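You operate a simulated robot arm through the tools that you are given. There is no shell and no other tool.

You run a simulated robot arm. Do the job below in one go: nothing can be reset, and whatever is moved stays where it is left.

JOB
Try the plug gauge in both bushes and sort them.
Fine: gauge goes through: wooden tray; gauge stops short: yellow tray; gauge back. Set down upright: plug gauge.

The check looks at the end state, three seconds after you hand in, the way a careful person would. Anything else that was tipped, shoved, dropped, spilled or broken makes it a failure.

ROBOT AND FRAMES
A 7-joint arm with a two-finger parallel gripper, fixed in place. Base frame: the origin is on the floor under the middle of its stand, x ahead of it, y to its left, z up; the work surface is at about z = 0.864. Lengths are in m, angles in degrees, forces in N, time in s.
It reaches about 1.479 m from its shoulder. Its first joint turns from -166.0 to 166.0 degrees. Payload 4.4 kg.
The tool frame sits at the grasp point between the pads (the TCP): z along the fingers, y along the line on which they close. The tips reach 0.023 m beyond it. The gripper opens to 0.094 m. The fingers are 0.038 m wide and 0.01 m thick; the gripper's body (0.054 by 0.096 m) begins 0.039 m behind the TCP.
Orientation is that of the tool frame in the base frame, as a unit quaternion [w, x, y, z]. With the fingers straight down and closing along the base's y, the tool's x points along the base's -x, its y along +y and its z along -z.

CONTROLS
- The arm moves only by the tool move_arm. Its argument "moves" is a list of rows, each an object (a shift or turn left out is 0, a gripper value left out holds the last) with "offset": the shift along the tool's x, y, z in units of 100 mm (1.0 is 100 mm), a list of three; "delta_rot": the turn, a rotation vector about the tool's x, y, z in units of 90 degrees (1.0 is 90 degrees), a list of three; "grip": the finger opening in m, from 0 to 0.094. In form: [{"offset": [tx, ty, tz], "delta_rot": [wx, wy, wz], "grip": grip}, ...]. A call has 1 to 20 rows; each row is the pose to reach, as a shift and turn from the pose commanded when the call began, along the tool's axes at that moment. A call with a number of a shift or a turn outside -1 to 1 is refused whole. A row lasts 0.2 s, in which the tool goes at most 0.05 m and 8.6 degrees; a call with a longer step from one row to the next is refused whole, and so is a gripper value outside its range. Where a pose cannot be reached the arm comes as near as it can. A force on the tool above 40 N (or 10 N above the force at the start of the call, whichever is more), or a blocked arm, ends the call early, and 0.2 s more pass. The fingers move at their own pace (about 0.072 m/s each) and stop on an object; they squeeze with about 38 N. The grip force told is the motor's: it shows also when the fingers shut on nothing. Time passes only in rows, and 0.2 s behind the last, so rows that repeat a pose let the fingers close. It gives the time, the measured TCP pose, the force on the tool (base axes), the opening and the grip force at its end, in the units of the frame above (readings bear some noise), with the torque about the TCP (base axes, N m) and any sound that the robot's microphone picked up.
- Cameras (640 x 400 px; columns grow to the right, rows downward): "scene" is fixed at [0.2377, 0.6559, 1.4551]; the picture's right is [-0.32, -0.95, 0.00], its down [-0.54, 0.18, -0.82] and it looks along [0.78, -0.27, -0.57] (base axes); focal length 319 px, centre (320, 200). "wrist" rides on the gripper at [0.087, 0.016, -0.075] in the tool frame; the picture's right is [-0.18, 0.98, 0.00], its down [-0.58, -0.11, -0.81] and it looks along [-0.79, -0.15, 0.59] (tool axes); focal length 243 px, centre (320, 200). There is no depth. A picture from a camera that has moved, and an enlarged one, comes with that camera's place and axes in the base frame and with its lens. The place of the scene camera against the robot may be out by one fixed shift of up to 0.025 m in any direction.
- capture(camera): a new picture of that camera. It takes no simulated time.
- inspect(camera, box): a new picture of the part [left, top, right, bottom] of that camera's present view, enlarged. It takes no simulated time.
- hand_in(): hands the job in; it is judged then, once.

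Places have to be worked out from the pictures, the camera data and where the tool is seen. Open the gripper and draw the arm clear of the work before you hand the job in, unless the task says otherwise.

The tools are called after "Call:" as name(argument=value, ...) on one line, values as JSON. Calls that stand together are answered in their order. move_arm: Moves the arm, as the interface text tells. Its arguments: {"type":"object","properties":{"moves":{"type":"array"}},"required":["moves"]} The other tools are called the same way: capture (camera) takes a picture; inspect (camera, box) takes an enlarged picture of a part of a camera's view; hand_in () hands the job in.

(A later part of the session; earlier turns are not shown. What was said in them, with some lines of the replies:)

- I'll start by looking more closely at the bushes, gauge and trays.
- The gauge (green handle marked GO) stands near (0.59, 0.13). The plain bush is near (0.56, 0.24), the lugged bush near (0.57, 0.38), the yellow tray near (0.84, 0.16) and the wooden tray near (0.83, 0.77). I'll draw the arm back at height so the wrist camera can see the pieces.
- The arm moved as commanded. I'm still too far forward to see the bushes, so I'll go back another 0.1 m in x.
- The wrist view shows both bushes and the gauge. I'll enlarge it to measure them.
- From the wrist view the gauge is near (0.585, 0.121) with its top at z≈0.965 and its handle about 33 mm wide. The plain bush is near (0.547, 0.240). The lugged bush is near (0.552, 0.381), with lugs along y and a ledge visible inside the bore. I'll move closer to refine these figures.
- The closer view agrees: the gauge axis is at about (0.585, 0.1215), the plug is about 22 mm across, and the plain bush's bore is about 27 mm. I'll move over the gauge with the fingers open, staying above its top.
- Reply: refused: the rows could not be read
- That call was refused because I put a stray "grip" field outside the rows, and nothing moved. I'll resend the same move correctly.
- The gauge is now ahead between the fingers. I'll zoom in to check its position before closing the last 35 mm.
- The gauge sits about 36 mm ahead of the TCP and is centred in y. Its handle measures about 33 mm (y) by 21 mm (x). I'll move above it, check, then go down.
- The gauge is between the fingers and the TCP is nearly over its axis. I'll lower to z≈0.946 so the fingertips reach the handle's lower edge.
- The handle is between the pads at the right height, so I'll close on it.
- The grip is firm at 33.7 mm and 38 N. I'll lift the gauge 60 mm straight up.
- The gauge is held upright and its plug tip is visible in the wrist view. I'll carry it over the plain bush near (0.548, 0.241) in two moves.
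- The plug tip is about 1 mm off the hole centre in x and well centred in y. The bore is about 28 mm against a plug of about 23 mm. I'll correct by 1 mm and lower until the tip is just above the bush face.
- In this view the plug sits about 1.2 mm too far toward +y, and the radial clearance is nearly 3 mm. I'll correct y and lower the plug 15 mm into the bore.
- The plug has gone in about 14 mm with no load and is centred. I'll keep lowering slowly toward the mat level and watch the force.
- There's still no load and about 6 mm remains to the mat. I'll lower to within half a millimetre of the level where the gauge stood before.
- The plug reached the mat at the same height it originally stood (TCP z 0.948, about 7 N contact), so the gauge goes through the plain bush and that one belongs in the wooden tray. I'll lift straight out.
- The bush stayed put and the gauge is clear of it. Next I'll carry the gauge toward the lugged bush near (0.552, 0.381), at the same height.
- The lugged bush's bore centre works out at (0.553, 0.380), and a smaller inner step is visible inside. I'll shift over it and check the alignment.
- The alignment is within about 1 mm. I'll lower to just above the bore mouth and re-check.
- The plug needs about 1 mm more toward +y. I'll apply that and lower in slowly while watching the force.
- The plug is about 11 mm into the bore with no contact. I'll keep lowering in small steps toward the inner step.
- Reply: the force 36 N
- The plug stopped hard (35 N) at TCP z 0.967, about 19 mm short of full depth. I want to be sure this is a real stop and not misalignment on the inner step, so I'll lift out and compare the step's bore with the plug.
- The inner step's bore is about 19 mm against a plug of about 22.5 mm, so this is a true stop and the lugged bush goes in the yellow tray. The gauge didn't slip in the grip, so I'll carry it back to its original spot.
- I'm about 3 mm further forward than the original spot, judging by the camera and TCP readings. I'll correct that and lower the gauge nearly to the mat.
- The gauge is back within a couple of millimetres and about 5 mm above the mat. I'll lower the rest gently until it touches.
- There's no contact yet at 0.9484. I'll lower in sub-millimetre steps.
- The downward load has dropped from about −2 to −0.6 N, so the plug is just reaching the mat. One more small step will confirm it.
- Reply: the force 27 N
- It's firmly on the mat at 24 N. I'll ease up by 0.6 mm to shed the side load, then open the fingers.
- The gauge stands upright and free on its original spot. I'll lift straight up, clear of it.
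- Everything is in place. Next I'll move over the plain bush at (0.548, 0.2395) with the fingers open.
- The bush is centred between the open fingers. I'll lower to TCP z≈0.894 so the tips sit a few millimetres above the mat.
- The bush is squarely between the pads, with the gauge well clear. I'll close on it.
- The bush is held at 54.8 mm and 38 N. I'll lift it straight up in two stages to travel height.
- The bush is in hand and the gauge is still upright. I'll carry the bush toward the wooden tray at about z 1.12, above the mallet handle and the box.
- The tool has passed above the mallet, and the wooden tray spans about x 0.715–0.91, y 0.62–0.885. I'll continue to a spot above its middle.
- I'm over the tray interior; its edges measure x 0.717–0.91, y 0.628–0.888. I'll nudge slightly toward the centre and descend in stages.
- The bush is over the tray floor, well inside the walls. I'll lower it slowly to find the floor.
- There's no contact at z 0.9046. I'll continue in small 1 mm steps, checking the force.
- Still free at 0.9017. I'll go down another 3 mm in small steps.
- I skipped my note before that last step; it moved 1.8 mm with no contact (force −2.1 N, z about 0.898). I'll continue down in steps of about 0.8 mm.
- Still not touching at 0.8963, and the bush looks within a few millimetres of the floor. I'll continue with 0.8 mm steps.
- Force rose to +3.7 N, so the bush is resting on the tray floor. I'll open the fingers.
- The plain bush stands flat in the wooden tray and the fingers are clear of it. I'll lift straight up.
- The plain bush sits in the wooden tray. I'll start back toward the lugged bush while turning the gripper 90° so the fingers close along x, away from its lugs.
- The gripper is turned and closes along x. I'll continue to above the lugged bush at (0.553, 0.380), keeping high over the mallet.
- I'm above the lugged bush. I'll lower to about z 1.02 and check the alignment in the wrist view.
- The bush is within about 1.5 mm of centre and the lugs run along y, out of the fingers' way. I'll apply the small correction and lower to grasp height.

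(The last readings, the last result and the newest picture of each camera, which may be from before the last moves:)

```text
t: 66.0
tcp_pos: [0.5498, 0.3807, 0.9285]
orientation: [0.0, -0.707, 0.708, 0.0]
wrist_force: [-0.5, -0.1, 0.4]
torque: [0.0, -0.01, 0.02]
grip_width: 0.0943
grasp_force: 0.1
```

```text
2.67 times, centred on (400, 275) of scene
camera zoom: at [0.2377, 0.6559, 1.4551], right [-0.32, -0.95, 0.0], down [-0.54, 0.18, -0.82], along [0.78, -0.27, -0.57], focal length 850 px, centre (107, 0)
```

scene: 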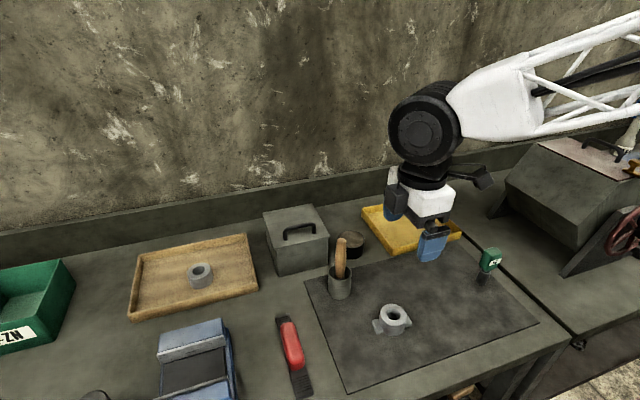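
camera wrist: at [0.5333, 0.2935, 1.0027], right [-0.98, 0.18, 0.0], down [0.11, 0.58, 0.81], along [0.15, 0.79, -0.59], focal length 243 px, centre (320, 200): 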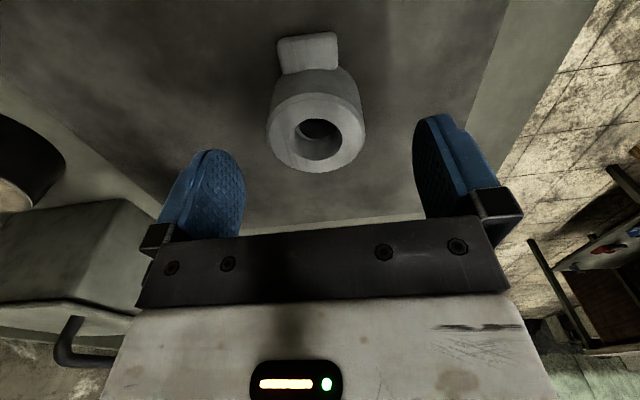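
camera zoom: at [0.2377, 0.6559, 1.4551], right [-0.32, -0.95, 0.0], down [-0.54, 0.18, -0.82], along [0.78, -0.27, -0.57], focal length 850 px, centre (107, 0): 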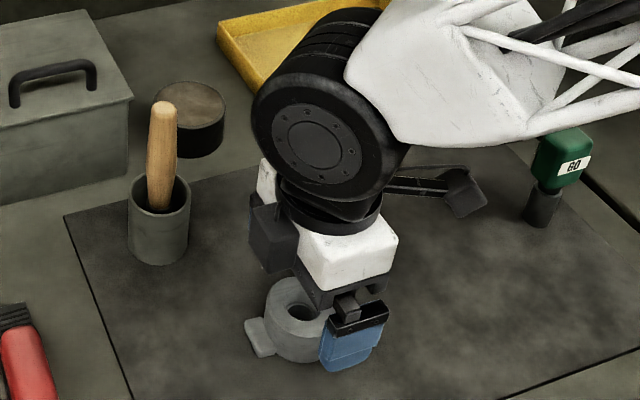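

The bush is well within the opening, about 2 mm toward +x. I'll correct that and lower the last 33 mm.

Call:
move_arm(moves=[{"offset": [0, -0.018, 0.1]}, {"offset": [0, -0.018, 0.2]}, {"offset": [0, -0.018, 0.28]}, {"offset": [0, -0.018, 0.33]}, {"offset": [0, -0.018, 0.33]}])

Call:
capture(camera="wrist")

```text
t: 67.2
tcp_pos: [0.5534, 0.3832, 0.8969]
orientation: [0.0, -0.706, 0.708, 0.0]
wrist_force: [-0.3, -0.3, -0.3]
torque: [-0.01, -0.03, 0.03]
grip_width: 0.0941
grasp_force: 0.0
```

```text
taken
camera wrist: at [0.5369, 0.2958, 0.9709], right [-0.98, 0.18, 0.0], down [0.11, 0.58, 0.81], along [0.15, 0.79, -0.59], focal length 243 px, centre (320, 200)
```

wrist: 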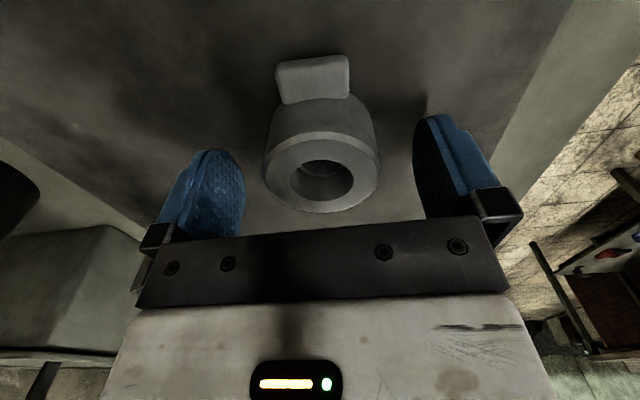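

The bush is centred between the pads. I'll close on it.

Call:
move_arm(moves=[{"offset": [0, 0, 0], "grip": 0.045}, {"offset": [0, 0, 0], "grip": 0.045}, {"offset": [0, 0, 0], "grip": 0.045}, {"offset": [0, 0, 0], "grip": 0.045}])

Call:
capture(camera="wrist")

```text
t: 68.2
tcp_pos: [0.5534, 0.383, 0.897]
orientation: [0.001, 0.707, -0.707, -0.001]
wrist_force: [1.2, -0.9, 0.6]
torque: [0.02, -0.01, -0.01]
grip_width: 0.0546
grasp_force: 38.0
```

```text
taken
camera wrist: at [0.5369, 0.2957, 0.9709], right [-0.98, 0.18, 0.0], down [0.11, 0.58, 0.81], along [0.15, 0.79, -0.59], focal length 243 px, centre (320, 200)
```

wrist: 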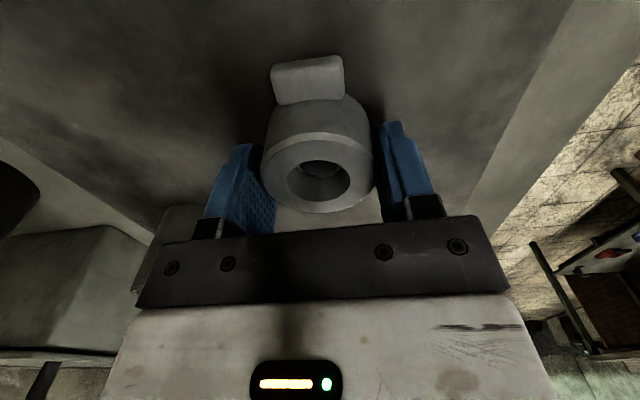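

The lugged bush is held at 54.6 mm and 38 N. I'll lift it straight up in two stages.

Call:
move_arm(moves=[{"offset": [0, 0, -0.2]}, {"offset": [0, 0, -0.5]}, {"offset": [0, 0, -0.9]}, {"offset": [0, 0, -1.0]}, {"offset": [0, 0, -1.0]}])

Call:
move_arm(moves=[{"offset": [0, 0, -0.4]}, {"offset": [0, 0, -0.8]}, {"offset": [0, 0, -1.0]}, {"offset": [0, 0, -1.0]}])

Call:
capture(camera="scene")

Call:
capture(camera="wrist")

```text
t: 69.4
tcp_pos: [0.5535, 0.3807, 0.9968]
orientation: [0.001, -0.707, 0.707, 0.0]
wrist_force: [-0.4, 0.5, -2.0]
torque: [0.0, 0.0, -0.01]
grip_width: 0.0544
grasp_force: 38.6
```

```text
t: 70.4
tcp_pos: [0.5553, 0.3824, 1.0969]
orientation: [0.0, 0.708, -0.706, 0.0]
wrist_force: [0.7, 0.4, -1.3]
torque: [-0.01, 0.01, -0.02]
grip_width: 0.0544
grasp_force: 37.9
```

```text
taken
```

scene: 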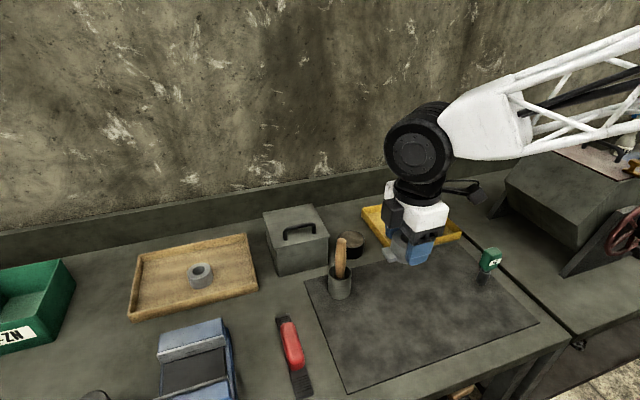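

```text
taken
camera wrist: at [0.5383, 0.2952, 1.172], right [-0.98, 0.18, 0.0], down [0.11, 0.58, 0.81], along [0.15, 0.79, -0.59], focal length 243 px, centre (320, 200)
```

wrist: 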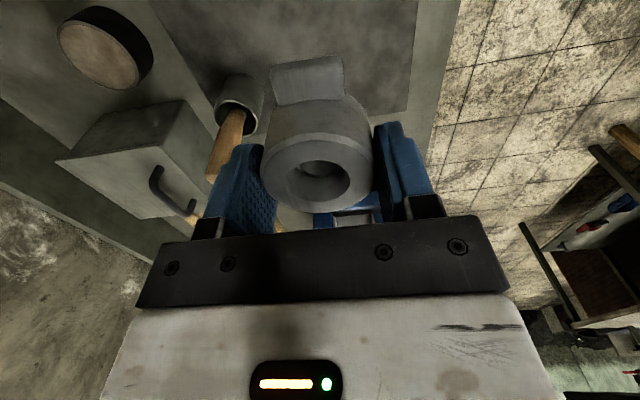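

The lugged bush is lifted and the rest of the scene is undisturbed. I'll carry it to above the yellow tray's centre at about (0.819, 0.175).

Call:
move_arm(moves=[{"offset": [0.23, -0.3, 0]}, {"offset": [0.46, -0.6, 0]}, {"offset": [0.69, -0.88, 0]}, {"offset": [0.69, -0.88, 0]}])

Call:
move_arm(moves=[{"offset": [0.23, -0.3, 0]}, {"offset": [0.46, -0.6, 0]}, {"offset": [0.69, -0.88, 0]}, {"offset": [0.69, -0.88, 0]}])

Call:
move_arm(moves=[{"offset": [0.23, -0.3, 0]}, {"offset": [0.46, -0.6, 0]}, {"offset": [0.69, -0.88, 0]}, {"offset": [0.69, -0.88, 0]}])

Call:
capture(camera="scene")

Call:
capture(camera="wrist")

```text
t: 71.4
tcp_pos: [0.6462, 0.3101, 1.0967]
orientation: [0.0, -0.707, 0.708, 0.0]
wrist_force: [0.2, 0.3, -0.9]
torque: [0.01, -0.01, 0.01]
grip_width: 0.0545
grasp_force: 38.5
```

```text
t: 72.4
tcp_pos: [0.7302, 0.243, 1.0978]
orientation: [0.0, 0.707, -0.707, 0.0]
wrist_force: [0.3, 0.8, -0.8]
torque: [0.02, 0.0, 0.03]
grip_width: 0.0544
grasp_force: 38.4
```

```text
t: 73.4
tcp_pos: [0.8189, 0.1761, 1.0962]
orientation: [0.0, -0.707, 0.707, 0.0]
wrist_force: [-0.2, 0.7, -2.6]
torque: [0.02, 0.04, 0.02]
grip_width: 0.0544
grasp_force: 38.0
```

```text
taken
```

scene: 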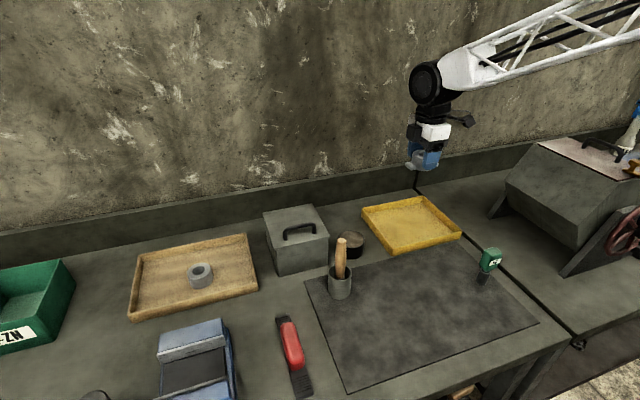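

```text
taken
camera wrist: at [0.8017, 0.0884, 1.1718], right [-0.98, 0.18, 0.0], down [0.11, 0.58, 0.81], along [0.15, 0.79, -0.59], focal length 243 px, centre (320, 200)
```

wrist: 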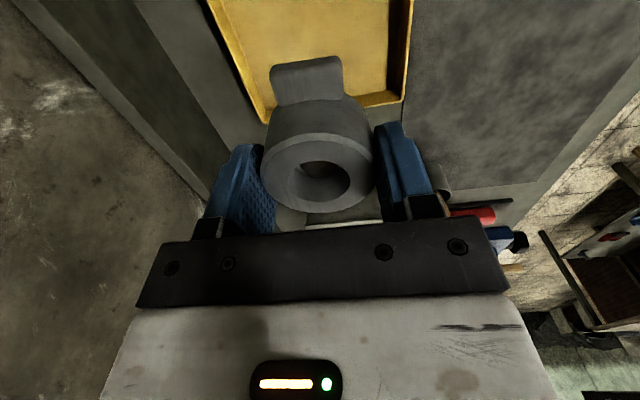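

I'm over the yellow tray, which spans x 0.731–0.910 and y 0.065–0.27. I'll nudge toward the centre and descend in stages.

Call:
move_arm(moves=[{"offset": [0.08, 0, 0.3]}, {"offset": [0.08, 0, 0.7]}, {"offset": [0.08, 0, 1.0]}, {"offset": [0.08, 0, 1.0]}])

Call:
move_arm(moves=[{"offset": [0, 0, 0.3]}, {"offset": [0, 0, 0.55]}, {"offset": [0, 0, 0.7]}, {"offset": [0, 0, 0.75]}, {"offset": [0, 0, 0.75]}])

Call:
capture(camera="wrist")

Call:
inspect(camera="scene", box=[340, 140, 490, 270])

```text
t: 74.4
tcp_pos: [0.8207, 0.169, 0.9969]
orientation: [-0.001, -0.707, 0.707, 0.0]
wrist_force: [0.3, -0.3, -2.0]
torque: [-0.02, 0.01, -0.02]
grip_width: 0.0545
grasp_force: 37.8
```

```text
t: 75.6
tcp_pos: [0.8179, 0.1671, 0.923]
orientation: [0.0, 0.707, -0.707, -0.001]
wrist_force: [0.4, -0.3, -1.8]
torque: [-0.02, 0.0, 0.01]
grip_width: 0.054
grasp_force: 38.1
```

```text
taken
camera wrist: at [0.8013, 0.0795, 0.9979], right [-0.98, 0.18, 0.0], down [0.11, 0.58, 0.81], along [0.15, 0.79, -0.59], focal length 243 px, centre (320, 200)
```

wrist: 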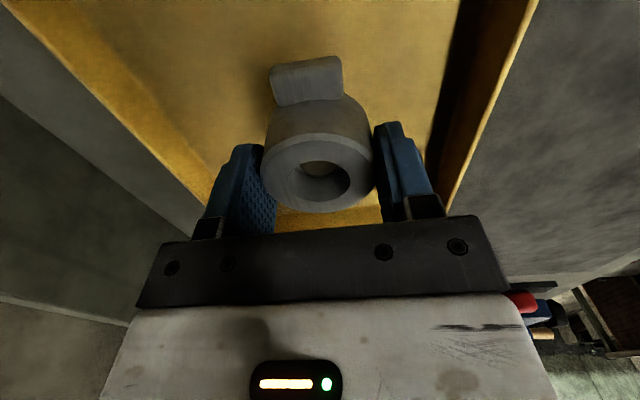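

```text
3.08 times, centred on (415, 205) of scene
camera zoom: at [0.2377, 0.6559, 1.4551], right [-0.32, -0.95, 0.0], down [-0.54, 0.18, -0.82], along [0.78, -0.27, -0.57], focal length 981 px, centre (28, 185)
```

zoom: 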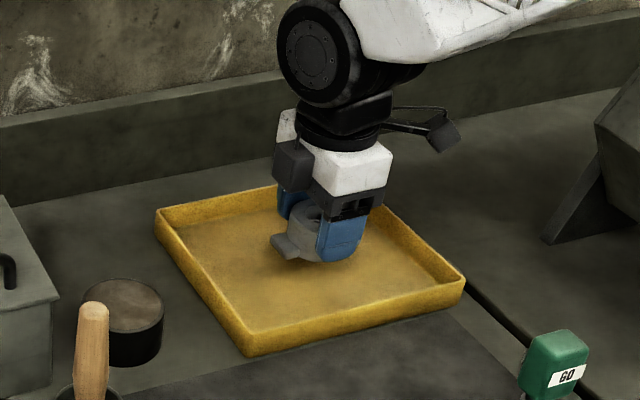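

The bush is over the middle of the tray and clear of the walls. I'll lower slowly to about z 0.899.

Call:
move_arm(moves=[{"offset": [0, 0, 0.07]}, {"offset": [0, 0, 0.13]}, {"offset": [0, 0, 0.18]}, {"offset": [0, 0, 0.21]}, {"offset": [0, 0, 0.22]}, {"offset": [0, 0, 0.22]}])

```text
t: 77.0
tcp_pos: [0.8185, 0.1637, 0.9001]
orientation: [0.0, 0.707, -0.707, 0.0]
wrist_force: [0.5, 0.4, -1.3]
torque: [0.02, -0.02, 0.02]
grip_width: 0.0541
grasp_force: 37.5
```

There's no contact yet at z 0.900. I'll continue in 0.8 mm steps.

Call:
move_arm(moves=[{"offset": [0, 0, 0.008]}, {"offset": [0, 0, 0.016]}, {"offset": [0, 0, 0.016]}])

```text
t: 77.8
tcp_pos: [0.8173, 0.1663, 0.8982]
orientation: [0.0, 0.707, -0.707, 0.0]
wrist_force: [-0.3, -0.8, -1.6]
torque: [0.01, 0.0, -0.01]
grip_width: 0.0539
grasp_force: 38.0
```

Still free at 0.898. Another 1.6 mm in small steps.

Call:
move_arm(moves=[{"offset": [0, 0, 0.008]}, {"offset": [0, 0, 0.016]}, {"offset": [0, 0, 0.016]}])

```text
t: 78.6
tcp_pos: [0.8184, 0.1665, 0.8974]
orientation: [0.001, -0.707, 0.707, -0.001]
wrist_force: [0.5, -0.1, -1.7]
torque: [0.02, 0.02, -0.01]
grip_width: 0.0542
grasp_force: 37.8
```

The force is unchanged at −1.7 N, so the bush is still hanging. I'll go on another 1.2 mm.

Call:
move_arm(moves=[{"offset": [0, 0, 0.006]}, {"offset": [0, 0, 0.012]}, {"offset": [0, 0, 0.012]}])

Call:
inspect(camera="scene", box=[390, 180, 450, 240])

```text
t: 79.4
tcp_pos: [0.8178, 0.1672, 0.8955]
orientation: [0.0, 0.708, -0.706, 0.0]
wrist_force: [0.0, -0.7, -1.8]
torque: [0.02, 0.02, 0.01]
grip_width: 0.0541
grasp_force: 37.8
```

```text
6.67 times, centred on (420, 210) of scene
camera zoom: at [0.2377, 0.6559, 1.4551], right [-0.32, -0.95, 0.0], down [-0.54, 0.18, -0.82], along [0.78, -0.27, -0.57], focal length 2125 px, centre (-347, 133)
```

zoom: 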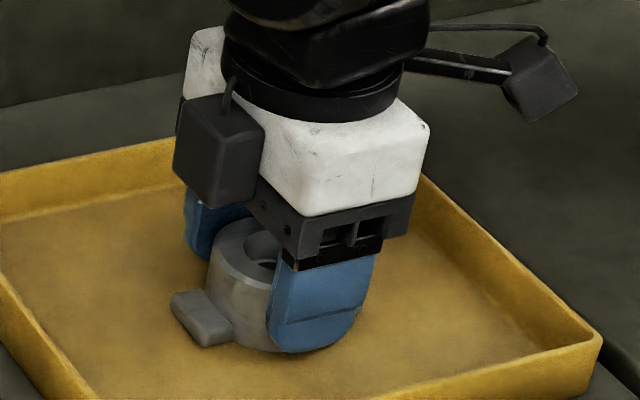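

The bush looks nearly on the tray floor, with no load change at 0.8955. I'll go another 1.2 mm.

Call:
move_arm(moves=[{"offset": [0, 0, 0.006]}, {"offset": [0, 0, 0.012]}, {"offset": [0, 0, 0.012]}])

```text
t: 80.2
tcp_pos: [0.8182, 0.1663, 0.8953]
orientation: [0.0, 0.707, -0.707, -0.001]
wrist_force: [-2.3, 3.1, 9.6]
torque: [0.03, 0.33, -0.11]
grip_width: 0.0538
grasp_force: 38.0
```

Force rose to +9.6 N, so the bush is on the tray floor. I'll open the fingers.

Call:
move_arm(moves=[{"offset": [0, 0, -0.003], "grip": 0.06}, {"offset": [0, 0, -0.003], "grip": 0.07}, {"offset": [0, 0, -0.003], "grip": 0.08}, {"offset": [0, 0, -0.003], "grip": 0.085}, {"offset": [0, 0, -0.003], "grip": 0.085}])

Call:
capture(camera="wrist")

Call:
inspect(camera="scene", box=[390, 180, 450, 240])

```text
t: 81.4
tcp_pos: [0.8189, 0.1652, 0.8955]
orientation: [0.0, 0.707, -0.707, 0.0]
wrist_force: [0.3, 0.2, 0.1]
torque: [-0.04, -0.01, 0.05]
grip_width: 0.0849
grasp_force: 0.1
```

```text
taken
camera wrist: at [0.8017, 0.0796, 0.9694], right [-0.98, 0.18, 0.0], down [0.11, 0.58, 0.81], along [0.15, 0.79, -0.59], focal length 243 px, centre (320, 200)
```

wrist: 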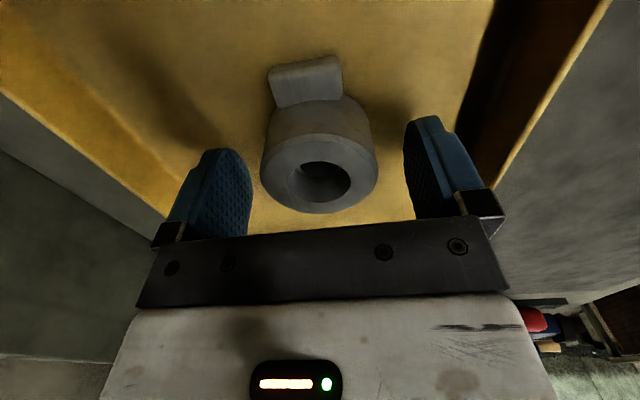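

```text
6.67 times, centred on (420, 210) of scene
camera zoom: at [0.2377, 0.6559, 1.4551], right [-0.32, -0.95, 0.0], down [-0.54, 0.18, -0.82], along [0.78, -0.27, -0.57], focal length 2125 px, centre (-347, 133)
```

zoom: 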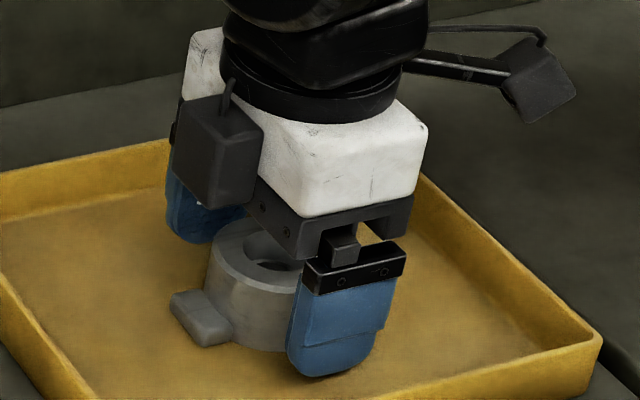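

The lugged bush stands flat in the yellow tray with the fingers open around it. I'll lift straight up, well clear.

Call:
move_arm(moves=[{"offset": [0, 0, -0.2]}, {"offset": [0, 0, -0.6]}, {"offset": [0, 0, -1.0]}, {"offset": [0, 0, -1.0]}])

Call:
move_arm(moves=[{"offset": [0, 0, -0.4]}, {"offset": [0, 0, -0.8]}, {"offset": [0, 0, -1.0]}, {"offset": [0, 0, -1.0]}])

Call:
move_arm(moves=[{"offset": [0, 0, -0.4]}, {"offset": [0, 0, -0.8]}, {"offset": [0, 0, -1.0]}, {"offset": [0, 0, -1.0]}])

Call:
capture(camera="scene")

Call:
inspect(camera="scene", box=[340, 180, 540, 330])

Call:
inspect(camera="scene", box=[100, 200, 380, 380])

```text
t: 82.4
tcp_pos: [0.8175, 0.1679, 0.9941]
orientation: [0.0, -0.707, 0.708, 0.0]
wrist_force: [0.1, -0.2, -0.3]
torque: [0.03, 0.02, 0.02]
grip_width: 0.0851
grasp_force: 0.0
```

```text
t: 83.4
tcp_pos: [0.8182, 0.1666, 1.0951]
orientation: [0.0, -0.707, 0.707, 0.0]
wrist_force: [0.3, -0.7, -0.1]
torque: [-0.02, 0.02, 0.0]
grip_width: 0.085
grasp_force: 0.0
```

```text
t: 84.4
tcp_pos: [0.8173, 0.1639, 1.1949]
orientation: [0.0, -0.707, 0.707, 0.0]
wrist_force: [0.9, -0.4, 0.6]
torque: [-0.03, 0.03, -0.01]
grip_width: 0.0849
grasp_force: 0.0
```

```text
taken
```

scene: 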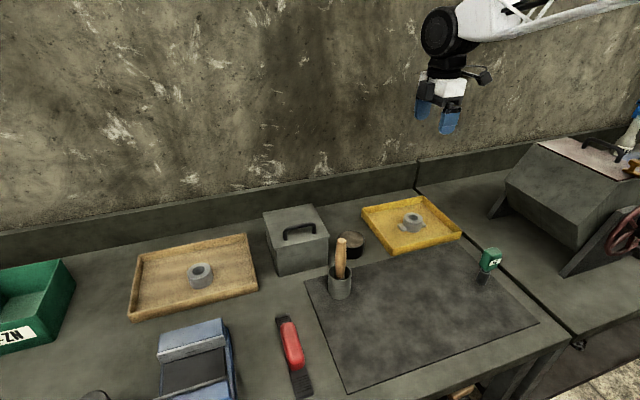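

```text
2.67 times, centred on (440, 255) of scene
camera zoom: at [0.2377, 0.6559, 1.4551], right [-0.32, -0.95, 0.0], down [-0.54, 0.18, -0.82], along [0.78, -0.27, -0.57], focal length 850 px, centre (0, 53)
```

zoom: 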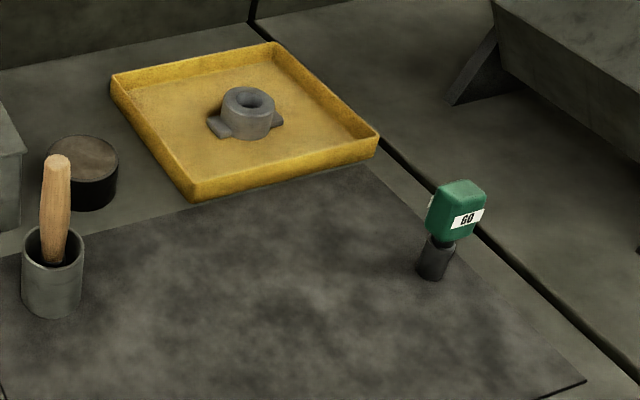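

```text
2.22 times, centred on (240, 290) of scene
camera zoom: at [0.2377, 0.6559, 1.4551], right [-0.32, -0.95, 0.0], down [-0.54, 0.18, -0.82], along [0.78, -0.27, -0.57], focal length 708 px, centre (498, 0)
```

zoom: 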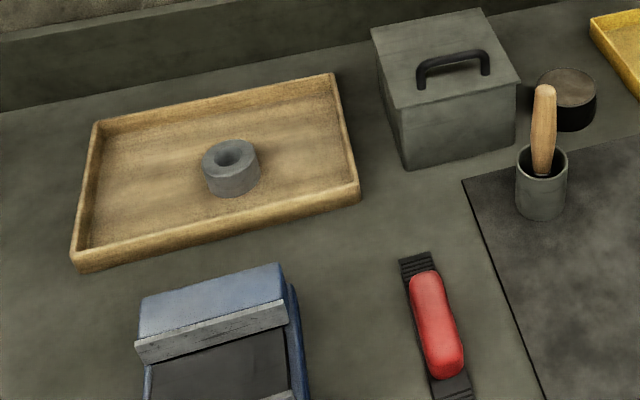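

Both bushes are upright in their trays, the gauge stands back on its original spot, and nothing else has moved. I'll draw the arm away from above the tray toward its starting pose.

Call:
move_arm(moves=[{"offset": [0.33, 0.33, 0], "grip": 0.094}, {"offset": [0.66, 0.66, 0], "grip": 0.094}, {"offset": [1.0, 1.0, 0], "grip": 0.094}, {"offset": [1.0, 1.0, 0], "grip": 0.094}, {"offset": [1.0, 1.0, 0], "grip": 0.094}])

Call:
capture(camera="scene")

```text
t: 85.6
tcp_pos: [0.7155, 0.0661, 1.197]
orientation: [0.0, 0.708, -0.707, 0.001]
wrist_force: [0.3, -0.5, -0.1]
torque: [0.01, -0.01, 0.04]
grip_width: 0.0941
grasp_force: 0.1
```

```text
taken
```

scene: 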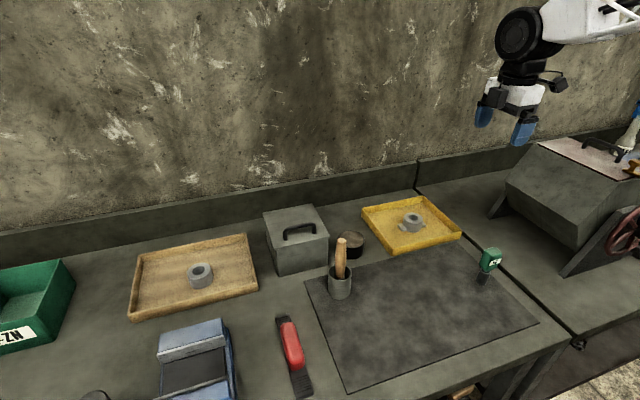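

The arm is clear with the gripper open. The plain bush (gauge goes through) is in the wooden tray, the lugged bush (gauge stops short) is in the yellow tray, and the gauge is upright at its place. I'm handing in.

Call:
hand_in()

```text
The job is handed in.
```

I tried the plug gauge in both bushes, sorted them, and handed the job in; no verdict has come back.

| Piece | Result | Where it is now |
|---|---|---|
| Plain bush | The gauge went through, down to the mat, at the same height it stood at before. | Upright in the wooden tray |
| Lugged bush | The gauge stopped about 19 mm short on an inner step (bore about 19 mm, plug about 22.5 mm). | Upright in the yellow tray |
| Plug gauge | – | Upright, within a few millimetres of its original spot |

In the last pictures nothing else on the bench had moved. The gripper was open and the arm drawn clear before I handed in.
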